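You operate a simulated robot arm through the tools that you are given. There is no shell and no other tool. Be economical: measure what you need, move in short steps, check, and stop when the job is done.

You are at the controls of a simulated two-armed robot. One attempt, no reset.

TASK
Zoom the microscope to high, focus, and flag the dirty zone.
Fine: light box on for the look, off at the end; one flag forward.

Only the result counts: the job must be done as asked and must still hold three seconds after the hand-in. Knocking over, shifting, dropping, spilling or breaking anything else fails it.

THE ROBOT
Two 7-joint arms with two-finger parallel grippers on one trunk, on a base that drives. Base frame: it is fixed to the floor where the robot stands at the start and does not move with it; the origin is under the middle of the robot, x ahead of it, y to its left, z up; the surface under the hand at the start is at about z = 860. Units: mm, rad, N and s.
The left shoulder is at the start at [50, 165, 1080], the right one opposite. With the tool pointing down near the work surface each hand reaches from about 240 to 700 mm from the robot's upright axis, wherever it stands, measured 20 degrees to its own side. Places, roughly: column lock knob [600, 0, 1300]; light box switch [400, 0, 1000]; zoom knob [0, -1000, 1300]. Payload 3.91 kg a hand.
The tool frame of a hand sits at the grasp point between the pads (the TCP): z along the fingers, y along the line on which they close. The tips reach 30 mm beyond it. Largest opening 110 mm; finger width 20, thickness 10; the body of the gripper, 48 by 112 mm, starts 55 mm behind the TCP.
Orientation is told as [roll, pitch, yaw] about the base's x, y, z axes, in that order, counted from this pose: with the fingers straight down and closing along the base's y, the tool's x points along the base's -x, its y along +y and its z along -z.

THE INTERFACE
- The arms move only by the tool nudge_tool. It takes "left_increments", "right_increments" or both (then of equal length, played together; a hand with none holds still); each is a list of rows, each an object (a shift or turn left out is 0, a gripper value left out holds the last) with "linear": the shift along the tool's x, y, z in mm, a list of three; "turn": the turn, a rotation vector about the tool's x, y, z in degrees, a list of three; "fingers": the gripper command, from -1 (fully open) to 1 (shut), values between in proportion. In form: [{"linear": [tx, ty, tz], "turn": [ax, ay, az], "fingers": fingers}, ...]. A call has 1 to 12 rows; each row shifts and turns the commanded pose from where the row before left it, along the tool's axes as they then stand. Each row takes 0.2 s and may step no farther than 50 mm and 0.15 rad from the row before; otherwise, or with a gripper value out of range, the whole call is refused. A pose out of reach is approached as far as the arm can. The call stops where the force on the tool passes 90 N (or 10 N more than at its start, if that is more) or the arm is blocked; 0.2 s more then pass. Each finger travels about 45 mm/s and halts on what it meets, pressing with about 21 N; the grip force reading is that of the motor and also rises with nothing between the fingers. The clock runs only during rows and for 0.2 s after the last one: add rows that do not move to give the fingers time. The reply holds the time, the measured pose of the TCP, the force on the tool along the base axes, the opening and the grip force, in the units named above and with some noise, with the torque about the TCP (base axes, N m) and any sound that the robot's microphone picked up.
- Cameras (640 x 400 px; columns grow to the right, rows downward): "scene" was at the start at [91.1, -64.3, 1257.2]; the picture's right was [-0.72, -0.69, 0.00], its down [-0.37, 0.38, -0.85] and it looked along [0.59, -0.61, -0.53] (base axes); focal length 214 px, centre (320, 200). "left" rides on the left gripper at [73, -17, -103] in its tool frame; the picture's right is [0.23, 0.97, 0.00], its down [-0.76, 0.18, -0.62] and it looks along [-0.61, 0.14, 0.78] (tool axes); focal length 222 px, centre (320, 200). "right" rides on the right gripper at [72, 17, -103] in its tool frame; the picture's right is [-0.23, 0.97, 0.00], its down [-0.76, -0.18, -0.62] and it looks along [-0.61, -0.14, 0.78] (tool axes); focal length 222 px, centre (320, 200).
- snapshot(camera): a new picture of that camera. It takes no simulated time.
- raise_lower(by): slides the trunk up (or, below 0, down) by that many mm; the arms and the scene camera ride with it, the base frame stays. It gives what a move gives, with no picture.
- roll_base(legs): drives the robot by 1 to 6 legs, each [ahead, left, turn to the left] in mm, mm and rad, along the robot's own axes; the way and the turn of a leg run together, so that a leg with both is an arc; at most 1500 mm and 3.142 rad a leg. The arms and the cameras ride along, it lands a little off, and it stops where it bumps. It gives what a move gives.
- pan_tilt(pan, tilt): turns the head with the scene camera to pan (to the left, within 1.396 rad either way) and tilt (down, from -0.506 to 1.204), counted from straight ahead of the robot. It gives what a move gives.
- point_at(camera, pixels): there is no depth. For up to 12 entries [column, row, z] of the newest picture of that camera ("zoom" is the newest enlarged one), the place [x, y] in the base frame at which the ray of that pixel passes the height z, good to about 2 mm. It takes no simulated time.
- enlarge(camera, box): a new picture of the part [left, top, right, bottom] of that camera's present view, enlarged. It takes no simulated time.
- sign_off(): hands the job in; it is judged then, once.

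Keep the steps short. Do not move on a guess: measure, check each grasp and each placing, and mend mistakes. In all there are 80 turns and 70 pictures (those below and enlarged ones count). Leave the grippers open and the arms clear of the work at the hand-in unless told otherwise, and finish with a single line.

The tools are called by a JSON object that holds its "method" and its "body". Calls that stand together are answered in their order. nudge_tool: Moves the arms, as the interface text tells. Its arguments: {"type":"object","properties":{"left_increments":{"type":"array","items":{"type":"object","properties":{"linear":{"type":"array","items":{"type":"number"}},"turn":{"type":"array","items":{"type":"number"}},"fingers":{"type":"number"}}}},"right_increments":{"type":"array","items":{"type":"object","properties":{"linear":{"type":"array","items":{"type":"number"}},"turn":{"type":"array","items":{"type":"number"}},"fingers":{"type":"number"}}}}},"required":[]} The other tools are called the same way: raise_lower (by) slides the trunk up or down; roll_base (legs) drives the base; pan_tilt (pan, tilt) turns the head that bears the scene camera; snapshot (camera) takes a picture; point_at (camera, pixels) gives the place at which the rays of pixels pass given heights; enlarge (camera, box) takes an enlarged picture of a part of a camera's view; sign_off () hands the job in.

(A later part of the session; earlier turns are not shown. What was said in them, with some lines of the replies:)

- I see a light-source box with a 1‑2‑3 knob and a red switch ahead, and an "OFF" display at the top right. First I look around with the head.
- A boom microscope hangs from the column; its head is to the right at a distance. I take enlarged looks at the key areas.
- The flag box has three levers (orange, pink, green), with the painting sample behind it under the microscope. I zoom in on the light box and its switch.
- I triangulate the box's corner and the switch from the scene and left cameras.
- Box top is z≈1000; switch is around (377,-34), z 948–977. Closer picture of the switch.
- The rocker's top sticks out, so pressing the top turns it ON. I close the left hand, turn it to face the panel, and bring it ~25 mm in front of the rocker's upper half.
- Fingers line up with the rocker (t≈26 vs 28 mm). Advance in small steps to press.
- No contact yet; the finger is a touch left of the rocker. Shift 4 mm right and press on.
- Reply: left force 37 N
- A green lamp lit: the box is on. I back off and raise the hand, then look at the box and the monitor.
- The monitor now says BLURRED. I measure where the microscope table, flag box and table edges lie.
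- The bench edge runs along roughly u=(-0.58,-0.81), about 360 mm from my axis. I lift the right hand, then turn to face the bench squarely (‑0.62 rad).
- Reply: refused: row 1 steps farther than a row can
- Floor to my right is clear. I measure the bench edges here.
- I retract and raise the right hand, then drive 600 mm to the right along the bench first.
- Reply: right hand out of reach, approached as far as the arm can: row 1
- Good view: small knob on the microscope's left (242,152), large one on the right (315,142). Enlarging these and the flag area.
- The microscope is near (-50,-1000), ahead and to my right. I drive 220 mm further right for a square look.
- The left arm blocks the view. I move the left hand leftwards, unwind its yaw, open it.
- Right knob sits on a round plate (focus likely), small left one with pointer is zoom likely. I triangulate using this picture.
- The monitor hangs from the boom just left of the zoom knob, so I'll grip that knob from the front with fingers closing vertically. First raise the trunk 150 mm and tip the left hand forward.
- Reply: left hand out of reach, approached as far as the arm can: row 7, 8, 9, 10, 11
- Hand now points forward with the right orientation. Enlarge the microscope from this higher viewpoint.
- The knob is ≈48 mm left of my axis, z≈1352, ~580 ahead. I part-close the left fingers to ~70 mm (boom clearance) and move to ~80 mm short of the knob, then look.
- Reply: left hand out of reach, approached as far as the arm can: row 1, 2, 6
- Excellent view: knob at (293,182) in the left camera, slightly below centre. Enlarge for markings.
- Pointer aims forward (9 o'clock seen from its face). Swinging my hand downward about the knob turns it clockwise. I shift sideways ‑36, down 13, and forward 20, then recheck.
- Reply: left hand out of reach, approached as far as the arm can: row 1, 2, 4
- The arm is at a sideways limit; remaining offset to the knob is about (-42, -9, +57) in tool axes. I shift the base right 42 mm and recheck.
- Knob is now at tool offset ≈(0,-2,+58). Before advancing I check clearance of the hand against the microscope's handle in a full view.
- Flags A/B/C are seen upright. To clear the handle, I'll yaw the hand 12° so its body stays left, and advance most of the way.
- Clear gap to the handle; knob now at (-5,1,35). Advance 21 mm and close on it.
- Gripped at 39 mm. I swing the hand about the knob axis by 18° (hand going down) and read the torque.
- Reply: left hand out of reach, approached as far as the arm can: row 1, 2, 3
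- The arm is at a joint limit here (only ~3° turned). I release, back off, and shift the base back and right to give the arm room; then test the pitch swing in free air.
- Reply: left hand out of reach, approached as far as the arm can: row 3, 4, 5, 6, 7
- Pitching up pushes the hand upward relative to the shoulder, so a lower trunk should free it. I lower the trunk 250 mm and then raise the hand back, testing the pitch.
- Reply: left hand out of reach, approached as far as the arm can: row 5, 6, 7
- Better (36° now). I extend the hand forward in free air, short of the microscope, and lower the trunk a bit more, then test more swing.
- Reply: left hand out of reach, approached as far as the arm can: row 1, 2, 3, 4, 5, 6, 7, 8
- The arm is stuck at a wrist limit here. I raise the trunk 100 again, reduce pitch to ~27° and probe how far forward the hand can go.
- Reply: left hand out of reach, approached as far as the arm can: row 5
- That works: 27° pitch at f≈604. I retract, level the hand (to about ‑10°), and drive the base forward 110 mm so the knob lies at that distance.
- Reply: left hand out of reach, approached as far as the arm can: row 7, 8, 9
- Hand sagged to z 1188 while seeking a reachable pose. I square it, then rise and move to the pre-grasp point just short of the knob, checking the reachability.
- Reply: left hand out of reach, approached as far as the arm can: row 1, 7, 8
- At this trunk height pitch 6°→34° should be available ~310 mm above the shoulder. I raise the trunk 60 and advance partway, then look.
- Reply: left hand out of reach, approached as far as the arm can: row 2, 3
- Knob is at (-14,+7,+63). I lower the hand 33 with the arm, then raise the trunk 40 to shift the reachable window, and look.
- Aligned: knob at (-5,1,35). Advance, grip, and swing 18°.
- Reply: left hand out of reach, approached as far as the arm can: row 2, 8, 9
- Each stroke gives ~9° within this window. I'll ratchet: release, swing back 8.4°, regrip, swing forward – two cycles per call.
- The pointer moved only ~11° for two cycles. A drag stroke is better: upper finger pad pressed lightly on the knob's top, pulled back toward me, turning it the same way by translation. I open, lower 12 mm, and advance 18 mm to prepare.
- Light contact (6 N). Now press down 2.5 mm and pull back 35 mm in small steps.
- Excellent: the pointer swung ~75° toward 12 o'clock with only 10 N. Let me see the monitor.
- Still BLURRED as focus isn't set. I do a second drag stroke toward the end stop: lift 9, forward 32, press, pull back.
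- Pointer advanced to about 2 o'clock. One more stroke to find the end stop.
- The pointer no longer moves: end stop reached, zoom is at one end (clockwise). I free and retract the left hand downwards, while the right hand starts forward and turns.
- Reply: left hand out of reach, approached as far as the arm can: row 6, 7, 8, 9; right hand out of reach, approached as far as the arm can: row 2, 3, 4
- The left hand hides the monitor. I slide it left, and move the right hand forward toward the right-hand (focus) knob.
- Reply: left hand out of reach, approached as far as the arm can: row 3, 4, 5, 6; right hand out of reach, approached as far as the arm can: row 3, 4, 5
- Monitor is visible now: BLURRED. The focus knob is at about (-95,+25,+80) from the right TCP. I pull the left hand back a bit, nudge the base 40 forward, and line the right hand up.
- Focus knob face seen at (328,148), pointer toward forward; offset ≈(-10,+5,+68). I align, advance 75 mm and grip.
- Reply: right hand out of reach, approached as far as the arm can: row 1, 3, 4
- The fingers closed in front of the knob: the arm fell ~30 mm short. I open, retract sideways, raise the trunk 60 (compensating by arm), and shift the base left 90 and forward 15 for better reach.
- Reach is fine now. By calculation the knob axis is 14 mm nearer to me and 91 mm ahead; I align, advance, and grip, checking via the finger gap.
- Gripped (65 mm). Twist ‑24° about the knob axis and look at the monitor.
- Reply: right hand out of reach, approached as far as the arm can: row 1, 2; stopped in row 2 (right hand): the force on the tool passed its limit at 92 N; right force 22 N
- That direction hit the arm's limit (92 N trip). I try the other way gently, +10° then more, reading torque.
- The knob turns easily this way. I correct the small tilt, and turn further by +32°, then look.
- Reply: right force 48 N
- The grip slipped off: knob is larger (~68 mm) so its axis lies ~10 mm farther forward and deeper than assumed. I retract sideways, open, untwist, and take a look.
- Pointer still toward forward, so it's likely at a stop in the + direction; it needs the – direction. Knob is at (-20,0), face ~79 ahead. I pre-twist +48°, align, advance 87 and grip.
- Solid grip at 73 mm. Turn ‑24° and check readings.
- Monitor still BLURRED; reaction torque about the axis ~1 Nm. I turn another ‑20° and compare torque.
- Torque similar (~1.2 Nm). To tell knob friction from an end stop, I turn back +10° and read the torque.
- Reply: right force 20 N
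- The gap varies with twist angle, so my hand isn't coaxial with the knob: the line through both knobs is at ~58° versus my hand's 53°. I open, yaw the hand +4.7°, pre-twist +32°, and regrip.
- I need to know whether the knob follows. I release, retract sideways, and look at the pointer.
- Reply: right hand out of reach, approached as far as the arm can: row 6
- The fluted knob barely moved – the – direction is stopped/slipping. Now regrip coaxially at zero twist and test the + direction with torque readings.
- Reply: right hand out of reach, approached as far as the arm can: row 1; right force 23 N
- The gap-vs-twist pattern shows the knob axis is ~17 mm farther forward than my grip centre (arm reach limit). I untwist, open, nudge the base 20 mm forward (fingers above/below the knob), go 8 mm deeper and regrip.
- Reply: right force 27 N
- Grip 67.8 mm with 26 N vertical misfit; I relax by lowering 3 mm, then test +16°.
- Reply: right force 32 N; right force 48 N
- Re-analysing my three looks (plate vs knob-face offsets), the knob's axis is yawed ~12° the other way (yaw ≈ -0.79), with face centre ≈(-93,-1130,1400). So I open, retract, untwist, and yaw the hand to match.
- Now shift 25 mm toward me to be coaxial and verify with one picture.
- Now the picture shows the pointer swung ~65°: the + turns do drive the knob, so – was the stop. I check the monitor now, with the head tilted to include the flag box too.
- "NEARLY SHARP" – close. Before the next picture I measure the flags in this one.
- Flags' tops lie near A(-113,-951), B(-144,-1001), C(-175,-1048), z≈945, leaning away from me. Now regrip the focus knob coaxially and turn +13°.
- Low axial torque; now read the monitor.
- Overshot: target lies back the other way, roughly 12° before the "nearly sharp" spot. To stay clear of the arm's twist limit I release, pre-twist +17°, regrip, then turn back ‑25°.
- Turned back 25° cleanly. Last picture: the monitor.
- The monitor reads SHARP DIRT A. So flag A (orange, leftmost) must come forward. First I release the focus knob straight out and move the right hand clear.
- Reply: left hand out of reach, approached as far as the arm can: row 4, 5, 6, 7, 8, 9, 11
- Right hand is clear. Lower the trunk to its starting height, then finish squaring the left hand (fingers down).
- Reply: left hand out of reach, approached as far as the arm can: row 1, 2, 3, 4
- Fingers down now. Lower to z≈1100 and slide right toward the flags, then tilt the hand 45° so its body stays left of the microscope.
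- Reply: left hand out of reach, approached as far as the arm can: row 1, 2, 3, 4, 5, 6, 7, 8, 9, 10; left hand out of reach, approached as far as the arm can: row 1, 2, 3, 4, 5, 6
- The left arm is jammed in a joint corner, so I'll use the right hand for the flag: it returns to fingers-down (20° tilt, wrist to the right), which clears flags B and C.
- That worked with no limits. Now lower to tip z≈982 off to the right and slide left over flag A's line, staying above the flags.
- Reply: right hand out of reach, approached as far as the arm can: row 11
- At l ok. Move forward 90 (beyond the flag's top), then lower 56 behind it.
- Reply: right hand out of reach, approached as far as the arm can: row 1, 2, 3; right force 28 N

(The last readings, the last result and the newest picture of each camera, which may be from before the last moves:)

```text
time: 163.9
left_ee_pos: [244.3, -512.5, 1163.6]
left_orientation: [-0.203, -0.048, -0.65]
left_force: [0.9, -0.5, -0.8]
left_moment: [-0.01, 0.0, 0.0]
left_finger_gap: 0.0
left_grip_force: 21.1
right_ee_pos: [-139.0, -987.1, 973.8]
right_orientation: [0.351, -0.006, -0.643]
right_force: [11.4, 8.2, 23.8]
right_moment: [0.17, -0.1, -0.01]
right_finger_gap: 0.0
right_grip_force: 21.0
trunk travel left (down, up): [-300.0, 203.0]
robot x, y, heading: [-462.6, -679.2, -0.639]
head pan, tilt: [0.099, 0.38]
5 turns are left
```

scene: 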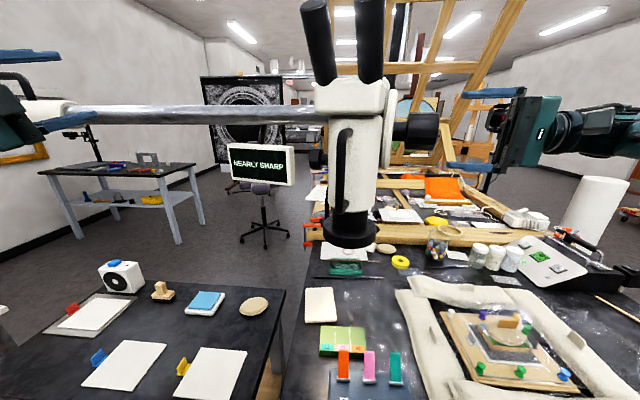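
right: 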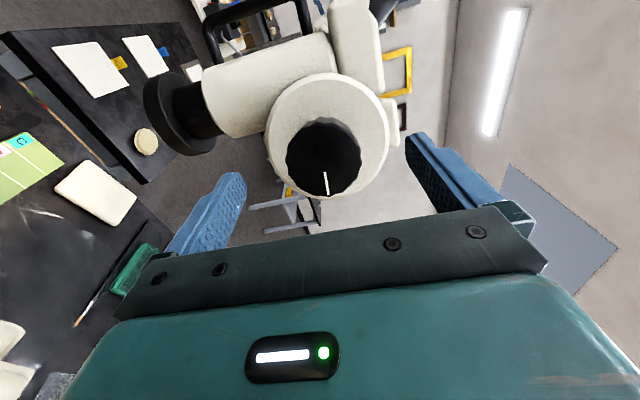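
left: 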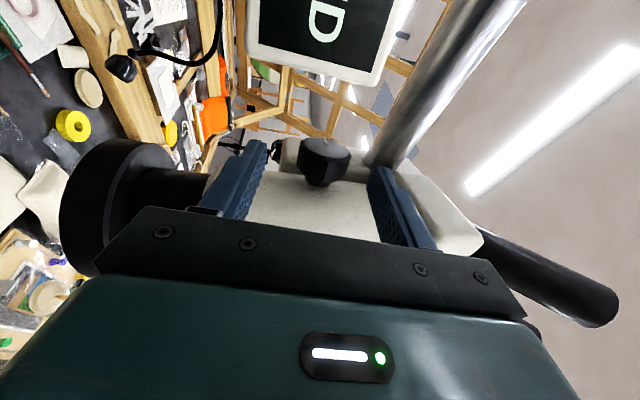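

Only 5 turns remain, and the reach limit put my finger between A and B (light contact). I lift, shift the base left 33 mm so the right hand lines up with A, go 20 forward, lower behind A; the left hand backs away and opens meanwhile.

{"method": "nudge_tool", "body": {"right_increments": [{"linear": [0, 10, -28]}, {"linear": [0, 10, -28]}, {}, {}, {}], "left_increments": [{"linear": [30, 0, 0], "fingers": -1}, {"linear": [30, 0, 0]}, {"linear": [30, 0, 0]}, {"linear": [30, 0, 0]}, {}]}}

{"method": "roll_base", "body": {"legs": [[0, 33, 0]]}}

{"method": "nudge_tool", "body": {"right_increments": [{"linear": [-10, 0, 0]}, {"linear": [-10, 0, 0]}, {"linear": [0, -6.7, 18.8]}, {"linear": [0, -6.7, 18.8]}, {"linear": [0, -6.7, 18.8]}, {}]}}

```text
time: 165.1
left_ee_pos: [203.5, -418.4, 1178.8]
left_orientation: [-0.204, -0.047, -0.649]
left_force: [-0.9, 0.2, 0.0]
left_moment: [0.01, -0.01, -0.02]
left_finger_gap: 104.9
left_grip_force: 0.1
left hand out of reach, approached as far as the arm can: row 1, 2, 3, 4
right_ee_pos: [-140.5, -989.4, 1028.7]
right_orientation: [0.344, 0.002, -0.644]
right_force: [0.4, -0.1, 0.1]
right_moment: [0.0, 0.01, 0.02]
right_finger_gap: 0.1
right_grip_force: 20.7
trunk travel left (down, up): [-300.0, 203.0]
robot x, y, heading: [-466.6, -681.6, -0.638]
head pan, tilt: [0.099, 0.38]
```

```text
time: 166.1
left_ee_pos: [223.2, -391.5, 1178.7]
left_orientation: [-0.204, -0.046, -0.648]
left_force: [0.4, 0.8, -0.7]
left_moment: [0.0, 0.03, -0.01]
left_finger_gap: 110.1
left_grip_force: 0.1
right_ee_pos: [-121.5, -963.0, 1029.9]
right_orientation: [0.343, 0.003, -0.644]
right_force: [-0.5, 0.0, -0.1]
right_moment: [-0.01, 0.03, -0.01]
right_finger_gap: 0.0
right_grip_force: 21.1
trunk travel left (down, up): [-300.0, 203.0]
robot x, y, heading: [-442.7, -652.0, -0.645]
head pan, tilt: [0.099, 0.38]
```

```text
time: 167.5
left_ee_pos: [224.2, -392.5, 1179.7]
left_orientation: [-0.205, -0.044, -0.65]
left_force: [1.0, -0.1, -0.2]
left_moment: [-0.01, -0.01, 0.0]
left_finger_gap: 110.3
left_grip_force: 0.1
right_ee_pos: [-116.5, -977.9, 967.5]
right_orientation: [0.344, 0.001, -0.644]
right_force: [0.6, -0.2, -0.1]
right_moment: [0.02, 0.02, 0.02]
right_finger_gap: 0.0
right_grip_force: 20.8
right hand out of reach, approached as far as the arm can: row 1, 2
trunk travel left (down, up): [-300.0, 203.0]
robot x, y, heading: [-442.1, -651.4, -0.643]
head pan, tilt: [0.099, 0.38]
4 turns are left
```

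Finger is slightly right of A. I lift, nudge the base 12 mm left, go forward 10, lower to tip z≈932 behind A, and pull toward me 70 mm in small steps.

{"method": "nudge_tool", "body": {"right_increments": [{"linear": [0, 10, -28.3]}, {}]}}

{"method": "roll_base", "body": {"legs": [[0, 13, 0]]}}

{"method": "nudge_tool", "body": {"right_increments": [{"linear": [-10, 0, 0]}, {"linear": [0, -6.3, 17.7]}, {"linear": [0, -6.3, 17.7]}, {}]}}

{"method": "nudge_tool", "body": {"right_increments": [{"linear": [10, 0, 0]}, {"linear": [10, 0, 0]}, {"linear": [10, 0, 0]}, {}]}}

{"method": "nudge_tool", "body": {"right_increments": [{"linear": [10, 0, 0]}, {"linear": [10, 0, 0]}, {"linear": [10, 0, 0]}, {"linear": [8, 0, 0]}, {}]}}

```text
time: 168.1
left_ee_pos: [223.1, -393.8, 1180.8]
left_orientation: [-0.205, -0.044, -0.649]
left_force: [0.5, -0.4, 0.8]
left_moment: [0.01, -0.05, -0.03]
left_finger_gap: 110.1
left_grip_force: 0.1
right_ee_pos: [-116.3, -977.5, 999.1]
right_orientation: [0.342, 0.003, -0.643]
right_force: [-0.1, 0.0, 0.0]
right_moment: [0.06, -0.01, 0.02]
right_finger_gap: 0.0
right_grip_force: 20.7
trunk travel left (down, up): [-300.0, 203.0]
robot x, y, heading: [-446.3, -652.1, -0.64]
head pan, tilt: [0.099, 0.38]
```

```text
time: 168.9
left_ee_pos: [230.7, -382.8, 1178.5]
left_orientation: [-0.204, -0.043, -0.646]
left_force: [0.2, 0.2, 1.0]
left_moment: [0.01, -0.02, -0.01]
left_finger_gap: 109.8
left_grip_force: 0.1
right_ee_pos: [-106.8, -967.2, 998.1]
right_orientation: [0.341, 0.001, -0.642]
right_force: [1.6, -0.7, -0.3]
right_moment: [-0.02, 0.01, -0.02]
right_finger_gap: 0.0
right_grip_force: 20.9
trunk travel left (down, up): [-300.0, 203.0]
robot x, y, heading: [-435.6, -642.8, -0.635]
head pan, tilt: [0.099, 0.38]
```

```text
time: 169.9
left_ee_pos: [232.1, -383.2, 1179.8]
left_orientation: [-0.202, -0.047, -0.649]
left_force: [0.0, -0.9, 0.0]
left_moment: [0.05, 0.02, -0.04]
left_finger_gap: 110.2
left_grip_force: 0.0
right_ee_pos: [-105.0, -975.9, 961.5]
right_orientation: [0.344, 0.001, -0.643]
right_force: [0.2, 0.2, -0.2]
right_moment: [0.01, -0.04, 0.0]
right_finger_gap: 0.3
right_grip_force: 21.0
right hand out of reach, approached as far as the arm can: row 2
trunk travel left (down, up): [-300.0, 203.0]
robot x, y, heading: [-433.7, -643.9, -0.643]
head pan, tilt: [0.099, 0.38]
```

```text
time: 170.9
left_ee_pos: [229.6, -383.4, 1179.9]
left_orientation: [-0.202, -0.046, -0.647]
left_force: [-0.3, 0.1, -0.2]
left_moment: [0.02, -0.04, 0.0]
left_finger_gap: 109.8
left_grip_force: 0.0
right_ee_pos: [-127.9, -956.7, 963.9]
right_orientation: [0.348, -0.002, -0.643]
right_force: [0.6, -3.8, 10.8]
right_moment: [0.06, 0.11, 0.04]
right_finger_gap: 0.0
right_grip_force: 21.2
trunk travel left (down, up): [-300.0, 203.0]
robot x, y, heading: [-435.8, -644.7, -0.637]
head pan, tilt: [0.099, 0.38]
```

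```text
time: 172.1
left_ee_pos: [230.5, -382.2, 1179.8]
left_orientation: [-0.204, -0.046, -0.649]
left_force: [-0.2, 1.0, -0.4]
left_moment: [0.03, 0.02, 0.0]
left_finger_gap: 109.8
left_grip_force: 0.0
right_ee_pos: [-157.8, -934.5, 961.0]
right_orientation: [0.345, 0.003, -0.643]
right_force: [3.0, -0.1, 4.0]
right_moment: [0.01, -0.03, 0.03]
right_finger_gap: 0.2
right_grip_force: 20.7
trunk travel left (down, up): [-300.0, 203.0]
robot x, y, heading: [-431.0, -641.4, -0.64]
head pan, tilt: [0.099, 0.38]
3 turns are left
```

The finger seems to have ridden over the flag's top. I redo it lower: lift, go behind, drop to tip z≈914 beyond the box's back edge, hook, raise slightly, and pull over. Then retreat, drive back to the light box and pitch the right hand for the switch.

{"method": "nudge_tool", "body": {"right_increments": [{"linear": [0, 7.5, -21]}, {"linear": [0, 7.5, -21]}, {"linear": [-31, 0, 0]}, {"linear": [-31, 0, 0]}, {}, {"linear": [0, -7.1, 20.1]}, {"linear": [0, -7.1, 20.1]}, {"linear": [0, -7.1, 20.1]}, {}]}}

{"method": "nudge_tool", "body": {"right_increments": [{"linear": [9, 0, 0]}, {"linear": [9, 0, 0]}, {"linear": [5, 4.7, -13.2]}, {"linear": [10, 0, 0]}, {"linear": [10, 0, 0]}, {}]}}

{"method": "nudge_tool", "body": {"right_increments": [{"linear": [10, 0, 0]}, {"linear": [10, 0, 0]}, {"linear": [8, 0, 0]}, {"linear": [8, 0, 0]}, {}]}}

{"method": "nudge_tool", "body": {"right_increments": [{"linear": [-6, 0, 0]}, {"linear": [0, 14, -40]}, {"linear": [0, 14, -40]}, {"linear": [40, 0, 0]}, {"linear": [40, 0, 0]}, {"linear": [0, 14, -40]}, {}]}}

{"method": "roll_base", "body": {"legs": [[-196, 0, 0], [0, 1192, 0]]}}

{"method": "nudge_tool", "body": {"right_increments": [{"turn": [6.6, 0, 0]}, {"turn": [6.6, 0, 0]}, {"turn": [6.5, 0, 0]}, {"turn": [0, -8, 0]}, {"turn": [0, -8, 0]}, {"turn": [0, -8, 0]}, {"turn": [0, -8, 0]}, {"turn": [0, -8, 0]}, {}]}}

```text
time: 174.1
left_ee_pos: [232.2, -382.3, 1179.9]
left_orientation: [-0.201, -0.046, -0.651]
left_force: [-0.4, -0.9, -0.2]
left_moment: [0.0, -0.02, 0.0]
left_finger_gap: 109.9
left_grip_force: 0.2
right_ee_pos: [-110.7, -974.0, 942.0]
right_orientation: [0.343, 0.002, -0.647]
right_force: [0.6, -0.1, -0.4]
right_moment: [-0.03, 0.01, 0.03]
right_finger_gap: 0.0
right_grip_force: 20.6
right hand out of reach, approached as far as the arm can: row 8
trunk travel left (down, up): [-300.0, 203.0]
robot x, y, heading: [-435.3, -641.9, -0.638]
head pan, tilt: [0.099, 0.38]
```

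```text
time: 175.5
left_ee_pos: [230.3, -382.3, 1179.4]
left_orientation: [-0.202, -0.045, -0.65]
left_force: [0.4, -0.3, 0.8]
left_moment: [0.03, -0.02, -0.01]
left_finger_gap: 110.0
left_grip_force: 0.0
right_ee_pos: [-146.2, -947.0, 956.5]
right_orientation: [0.345, 0.003, -0.644]
right_force: [-0.6, 0.4, -0.8]
right_moment: [0.0, 0.02, 0.01]
right_finger_gap: 0.2
right_grip_force: 21.8
trunk travel left (down, up): [-300.0, 203.0]
robot x, y, heading: [-436.1, -642.3, -0.643]
head pan, tilt: [0.099, 0.38]
```

```text
time: 176.7
left_ee_pos: [231.8, -383.2, 1179.8]
left_orientation: [-0.203, -0.045, -0.649]
left_force: [0.9, 0.7, 0.1]
left_moment: [-0.01, -0.01, 0.02]
left_finger_gap: 109.7
left_grip_force: 0.0
right_ee_pos: [-173.3, -926.4, 957.9]
right_orientation: [0.342, 0.0, -0.644]
right_force: [3.3, -5.2, 7.8]
right_moment: [-0.07, -0.09, 0.0]
right_finger_gap: 0.0
right_grip_force: 20.8
trunk travel left (down, up): [-300.0, 203.0]
robot x, y, heading: [-436.4, -645.4, -0.638]
head pan, tilt: [0.099, 0.38]
```

```text
time: 178.3
left_ee_pos: [231.1, -382.5, 1180.5]
left_orientation: [-0.201, -0.044, -0.649]
left_force: [0.2, 0.4, -0.7]
left_moment: [0.0, -0.02, 0.0]
left_finger_gap: 110.0
left_grip_force: 0.1
right_ee_pos: [-236.2, -882.1, 1083.9]
right_orientation: [0.344, 0.003, -0.643]
right_force: [-0.3, 0.0, 0.1]
right_moment: [0.0, -0.03, 0.04]
right_finger_gap: 0.2
right_grip_force: 20.6
trunk travel left (down, up): [-300.0, 203.0]
robot x, y, heading: [-431.7, -646.1, -0.638]
head pan, tilt: [0.099, 0.38]
```

```text
time: 190.2
left_ee_pos: [793.4, 667.8, 1180.0]
left_orientation: [-0.203, -0.046, -0.667]
left_force: [-0.6, 0.3, 0.4]
left_moment: [0.01, 0.01, 0.0]
left_finger_gap: 110.0
left_grip_force: 0.0
right_ee_pos: [315.8, 178.1, 1084.0]
right_orientation: [0.344, 0.002, -0.663]
right_force: [0.0, 0.4, 0.1]
right_moment: [-0.02, -0.02, -0.04]
right_finger_gap: 0.0
right_grip_force: 20.8
trunk travel left (down, up): [-300.0, 203.0]
robot x, y, heading: [121.2, 421.1, -0.662]
head pan, tilt: [0.099, 0.38]
```

```text
time: 192.2
left_ee_pos: [793.2, 668.8, 1179.5]
left_orientation: [-0.203, -0.046, -0.667]
left_force: [0.4, 0.0, -0.9]
left_moment: [0.0, -0.01, 0.0]
left_finger_gap: 109.9
left_grip_force: 0.0
right_ee_pos: [321.3, 151.2, 1090.8]
right_orientation: [-0.001, -0.699, -0.663]
right_force: [-1.0, 0.4, -0.2]
right_moment: [0.0, -0.01, 0.0]
right_finger_gap: 0.3
right_grip_force: 21.6
right hand out of reach, approached as far as the arm can: row 3
trunk travel left (down, up): [-300.0, 203.0]
robot x, y, heading: [120.2, 419.4, -0.662]
head pan, tilt: [0.099, 0.38]
2 turns are left
```

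Pass two met no flag until the far-forward position, where it pushed back with up/forward force – flag A is over forward. Now the right hand goes to a standoff before the switch's lower (OFF) half and presses it with the leading tip, then backs off.

{"method": "nudge_tool", "body": {"right_increments": [{"linear": [0, -38.6, 0]}, {"linear": [0, -38.6, 0]}, {"linear": [0, -38.5, 0]}, {"linear": [25.5, 0, 30.4]}, {"linear": [25.5, 0, 30.4]}, {"linear": [25.6, 0, 30.5]}, {"linear": [-28, 0, 23.5]}, {"linear": [-28, 0, 23.5]}, {"linear": [-28.1, 0, 23.6]}, {}]}}

{"method": "nudge_tool", "body": {"right_increments": [{"linear": [-9.2, 0, 7.7]}, {"linear": [-6.1, 0, 5.1]}, {"linear": [-3.1, 0, 2.6]}, {"linear": [-2.3, 0, 1.9]}]}}

{"method": "nudge_tool", "body": {"right_increments": [{"linear": [-2.3, 0, 1.9]}, {}]}}

{"method": "nudge_tool", "body": {"right_increments": [{"linear": [30.6, 0, -25.7]}, {}]}}

```text
time: 194.2
left_ee_pos: [785.5, 669.0, 1183.9]
left_orientation: [-0.204, -0.053, -0.675]
left_force: [0.6, -0.1, -0.2]
left_moment: [0.0, 0.01, 0.0]
left_finger_gap: 110.0
left_grip_force: 0.1
right_ee_pos: [365.4, -17.1, 1013.8]
right_orientation: [-0.003, -0.679, -0.663]
right_force: [-52.2, 26.1, 40.7]
right_moment: [-0.03, 0.11, 0.06]
right_finger_gap: 0.1
right_grip_force: 21.1
right hand out of reach, approached as far as the arm can: row 3, 4, 5, 6
trunk travel left (down, up): [-300.0, 203.0]
robot x, y, heading: [122.2, 417.5, -0.665]
head pan, tilt: [0.099, 0.38]
stopped in row 9 (right hand): the force on the tool passed its limit at 110 N (the readings are from after the stop); the commanded pose is now the measured one
```

```text
time: 194.5
left_ee_pos: [784.8, 668.0, 1182.9]
left_orientation: [-0.203, -0.054, -0.68]
left_force: [-0.5, -0.4, 0.7]
left_moment: [0.02, -0.03, -0.03]
left_finger_gap: 109.9
left_grip_force: 0.2
right_ee_pos: [365.9, -17.3, 1013.9]
right_orientation: [-0.004, -0.676, -0.662]
right_force: [-44.7, 22.4, 37.8]
right_moment: [-0.1, 0.07, 0.08]
right_finger_gap: 0.0
right_grip_force: 20.4
trunk travel left (down, up): [-300.0, 203.0]
robot x, y, heading: [117.6, 418.8, -0.667]
head pan, tilt: [0.099, 0.38]
stopped in row 1 (right hand): the force on the tool passed its limit at 102 N (the readings are from after the stop); the commanded pose is now the measured one
```

```text
time: 195.0
left_ee_pos: [784.3, 667.6, 1183.0]
left_orientation: [-0.203, -0.056, -0.679]
left_force: [-0.4, -0.1, 0.2]
left_moment: [0.02, -0.02, 0.03]
left_finger_gap: 110.2
left_grip_force: 0.1
right_ee_pos: [365.1, -17.4, 1013.5]
right_orientation: [-0.004, -0.676, -0.661]
right_force: [-44.9, 23.9, 38.6]
right_moment: [-0.05, 0.0, 0.06]
right_finger_gap: 0.1
right_grip_force: 21.1
trunk travel left (down, up): [-300.0, 203.0]
robot x, y, heading: [119.8, 425.1, -0.669]
head pan, tilt: [0.099, 0.38]
stopped in row 2 (right hand): the force on the tool passed its limit at 92 N (the readings are from after the stop); the commanded pose is now the measured one
```

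```text
time: 195.6
left_ee_pos: [792.2, 664.5, 1179.2]
left_orientation: [-0.205, -0.043, -0.678]
left_force: [-0.1, -0.4, 0.4]
left_moment: [0.02, 0.02, 0.01]
left_finger_gap: 109.8
left_grip_force: 0.0
right_ee_pos: [342.3, 0.3, 1007.2]
right_orientation: [-0.003, -0.66, -0.66]
right_force: [0.4, -0.5, -0.5]
right_moment: [0.01, 0.02, 0.03]
right_finger_gap: 0.2
right_grip_force: 21.1
trunk travel left (down, up): [-300.0, 203.0]
robot x, y, heading: [119.3, 422.7, -0.667]
head pan, tilt: [0.099, 0.38]
1 turns are left
```

The hand stayed ~40 mm too high (arm limit) and met the box's upper panel instead. In this last turn: shift the base 10 mm right, lower the trunk 36 mm so the tip is at z≈954, press the OFF half, back off, press once more 5 mm lower, retreat, open, and hand in.

{"method": "roll_base", "body": {"legs": [[0, -10, 0]]}}

{"method": "raise_lower", "body": {"by": -36}}

{"method": "nudge_tool", "body": {"right_increments": [{"linear": [-9.5, 0, 7.4]}, {"linear": [-5.5, 0, 4.3]}, {"linear": [-3.2, 0, 2.5]}, {"linear": [-2.4, 0, 1.8]}, {"linear": [-2.4, 0, 1.8]}, {}]}}

{"method": "nudge_tool", "body": {"right_increments": [{"linear": [23, 0, -17.8]}, {}]}}

{"method": "raise_lower", "body": {"by": -5}}

{"method": "nudge_tool", "body": {"right_increments": [{"linear": [-9.5, 0, 7.4]}, {"linear": [-6.3, 0, 4.9]}, {"linear": [-3.2, 0, 2.5]}, {"linear": [-3.2, 0, 2.5]}, {"linear": [-2.4, 0, 1.8]}, {}]}}

{"method": "nudge_tool", "body": {"right_increments": [{"linear": [35, 0, -27]}, {"linear": [35, 0, -27]}, {"linear": [0, 0, -40], "fingers": -1}, {}, {}, {}, {}, {}, {}]}}

{"method": "sign_off", "body": {}}

```text
time: 196.4
left_ee_pos: [784.8, 656.7, 1179.6]
left_orientation: [-0.203, -0.044, -0.676]
left_force: [-0.4, -0.3, -0.3]
left_moment: [0.02, -0.02, 0.01]
left_finger_gap: 109.6
left_grip_force: 0.1
right_ee_pos: [335.3, -8.2, 1007.8]
right_orientation: [-0.004, -0.663, -0.662]
right_force: [-0.8, 0.3, 0.2]
right_moment: [0.01, 0.02, 0.05]
right_finger_gap: 0.0
right_grip_force: 21.1
trunk travel left (down, up): [-300.0, 203.0]
robot x, y, heading: [115.6, 414.2, -0.669]
head pan, tilt: [0.099, 0.38]
```

```text
time: 197.2
left_ee_pos: [785.5, 656.5, 1143.0]
left_orientation: [-0.204, -0.045, -0.677]
left_force: [1.0, -0.1, 0.5]
left_moment: [0.0, -0.03, 0.0]
left_finger_gap: 109.7
left_grip_force: 0.0
right_ee_pos: [335.8, -7.0, 972.8]
right_orientation: [-0.004, -0.663, -0.661]
right_force: [-0.2, -0.9, -0.4]
right_moment: [0.01, -0.02, 0.02]
right_finger_gap: 0.0
right_grip_force: 21.4
trunk travel left (down, up): [-264.0, 239.0]
robot x, y, heading: [116.7, 412.6, -0.669]
head pan, tilt: [0.099, 0.38]
```

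```text
time: 198.6
left_ee_pos: [782.2, 659.1, 1144.9]
left_orientation: [-0.201, -0.051, -0.677]
left_force: [-1.2, -0.2, 0.5]
left_moment: [-0.01, 0.03, -0.01]
left_finger_gap: 110.1
left_grip_force: 0.2
right_ee_pos: [351.5, -19.9, 970.9]
right_orientation: [-0.006, -0.654, -0.66]
right_force: [-40.2, 25.9, -2.7]
right_moment: [0.54, 0.76, -0.05]
right_finger_gap: 0.2
right_grip_force: 20.3
trunk travel left (down, up): [-264.0, 239.0]
robot x, y, heading: [110.5, 411.2, -0.669]
head pan, tilt: [0.099, 0.38]
```

```text
time: 199.2
left_ee_pos: [787.9, 656.2, 1144.0]
left_orientation: [-0.204, -0.045, -0.678]
left_force: [0.0, -0.5, -0.7]
left_moment: [0.02, 0.05, -0.04]
left_finger_gap: 110.0
left_grip_force: 0.0
right_ee_pos: [338.6, -7.9, 974.5]
right_orientation: [-0.003, -0.665, -0.662]
right_force: [-0.7, 0.0, 0.2]
right_moment: [-0.01, -0.01, 0.02]
right_finger_gap: 0.0
right_grip_force: 20.4
trunk travel left (down, up): [-264.0, 239.0]
robot x, y, heading: [114.5, 415.5, -0.667]
head pan, tilt: [0.099, 0.38]
```

```text
time: 199.7
left_ee_pos: [784.7, 656.4, 1138.9]
left_orientation: [-0.205, -0.045, -0.678]
left_force: [0.6, -0.2, 0.1]
left_moment: [-0.01, 0.01, 0.02]
left_finger_gap: 110.0
left_grip_force: 0.1
right_ee_pos: [336.4, -6.2, 968.3]
right_orientation: [-0.004, -0.663, -0.661]
right_force: [0.6, -0.3, -0.4]
right_moment: [0.0, -0.01, -0.02]
right_finger_gap: 0.1
right_grip_force: 21.1
trunk travel left (down, up): [-259.0, 244.0]
robot x, y, heading: [110.2, 416.3, -0.67]
head pan, tilt: [0.099, 0.38]
```

```text
time: 201.1
left_ee_pos: [781.5, 659.3, 1142.0]
left_orientation: [-0.202, -0.053, -0.677]
left_force: [-0.7, 0.4, -0.2]
left_moment: [0.0, -0.01, -0.01]
left_finger_gap: 110.0
left_grip_force: 0.0
right_ee_pos: [352.9, -20.2, 968.7]
right_orientation: [-0.006, -0.656, -0.661]
right_force: [-51.9, 30.3, 7.4]
right_moment: [0.44, 0.74, -0.13]
right_finger_gap: 0.1
right_grip_force: 20.6
trunk travel left (down, up): [-259.0, 244.0]
robot x, y, heading: [113.3, 412.5, -0.664]
head pan, tilt: [0.099, 0.38]
```

```text
time: 203.1
left_ee_pos: [784.9, 656.6, 1138.2]
left_orientation: [-0.204, -0.045, -0.676]
left_force: [-0.2, -0.2, 0.4]
left_moment: [0.0, -0.02, -0.03]
left_finger_gap: 110.3
left_grip_force: 0.0
right_ee_pos: [278.0, 42.2, 1003.1]
right_orientation: [-0.005, -0.662, -0.663]
right_force: [0.4, 0.2, -0.4]
right_moment: [-0.02, -0.02, -0.01]
right_finger_gap: 109.9
right_grip_force: 0.0
right hand out of reach, approached as far as the arm can: row 3
trunk travel left (down, up): [-259.0, 244.0]
robot x, y, heading: [112.4, 412.9, -0.666]
head pan, tilt: [0.099, 0.38]
```

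```text
The job is handed in.
```

Handed in: zoom is at its clockwise end stop (taken as high) and the monitor read "SHARP DIRT A"; with no pictures left, flag A forward and light box off rest on force readings only, and before that my hand hit the light box's panel at up to 110 N and touched something beside flag B, so I can't rule out having shifted something.
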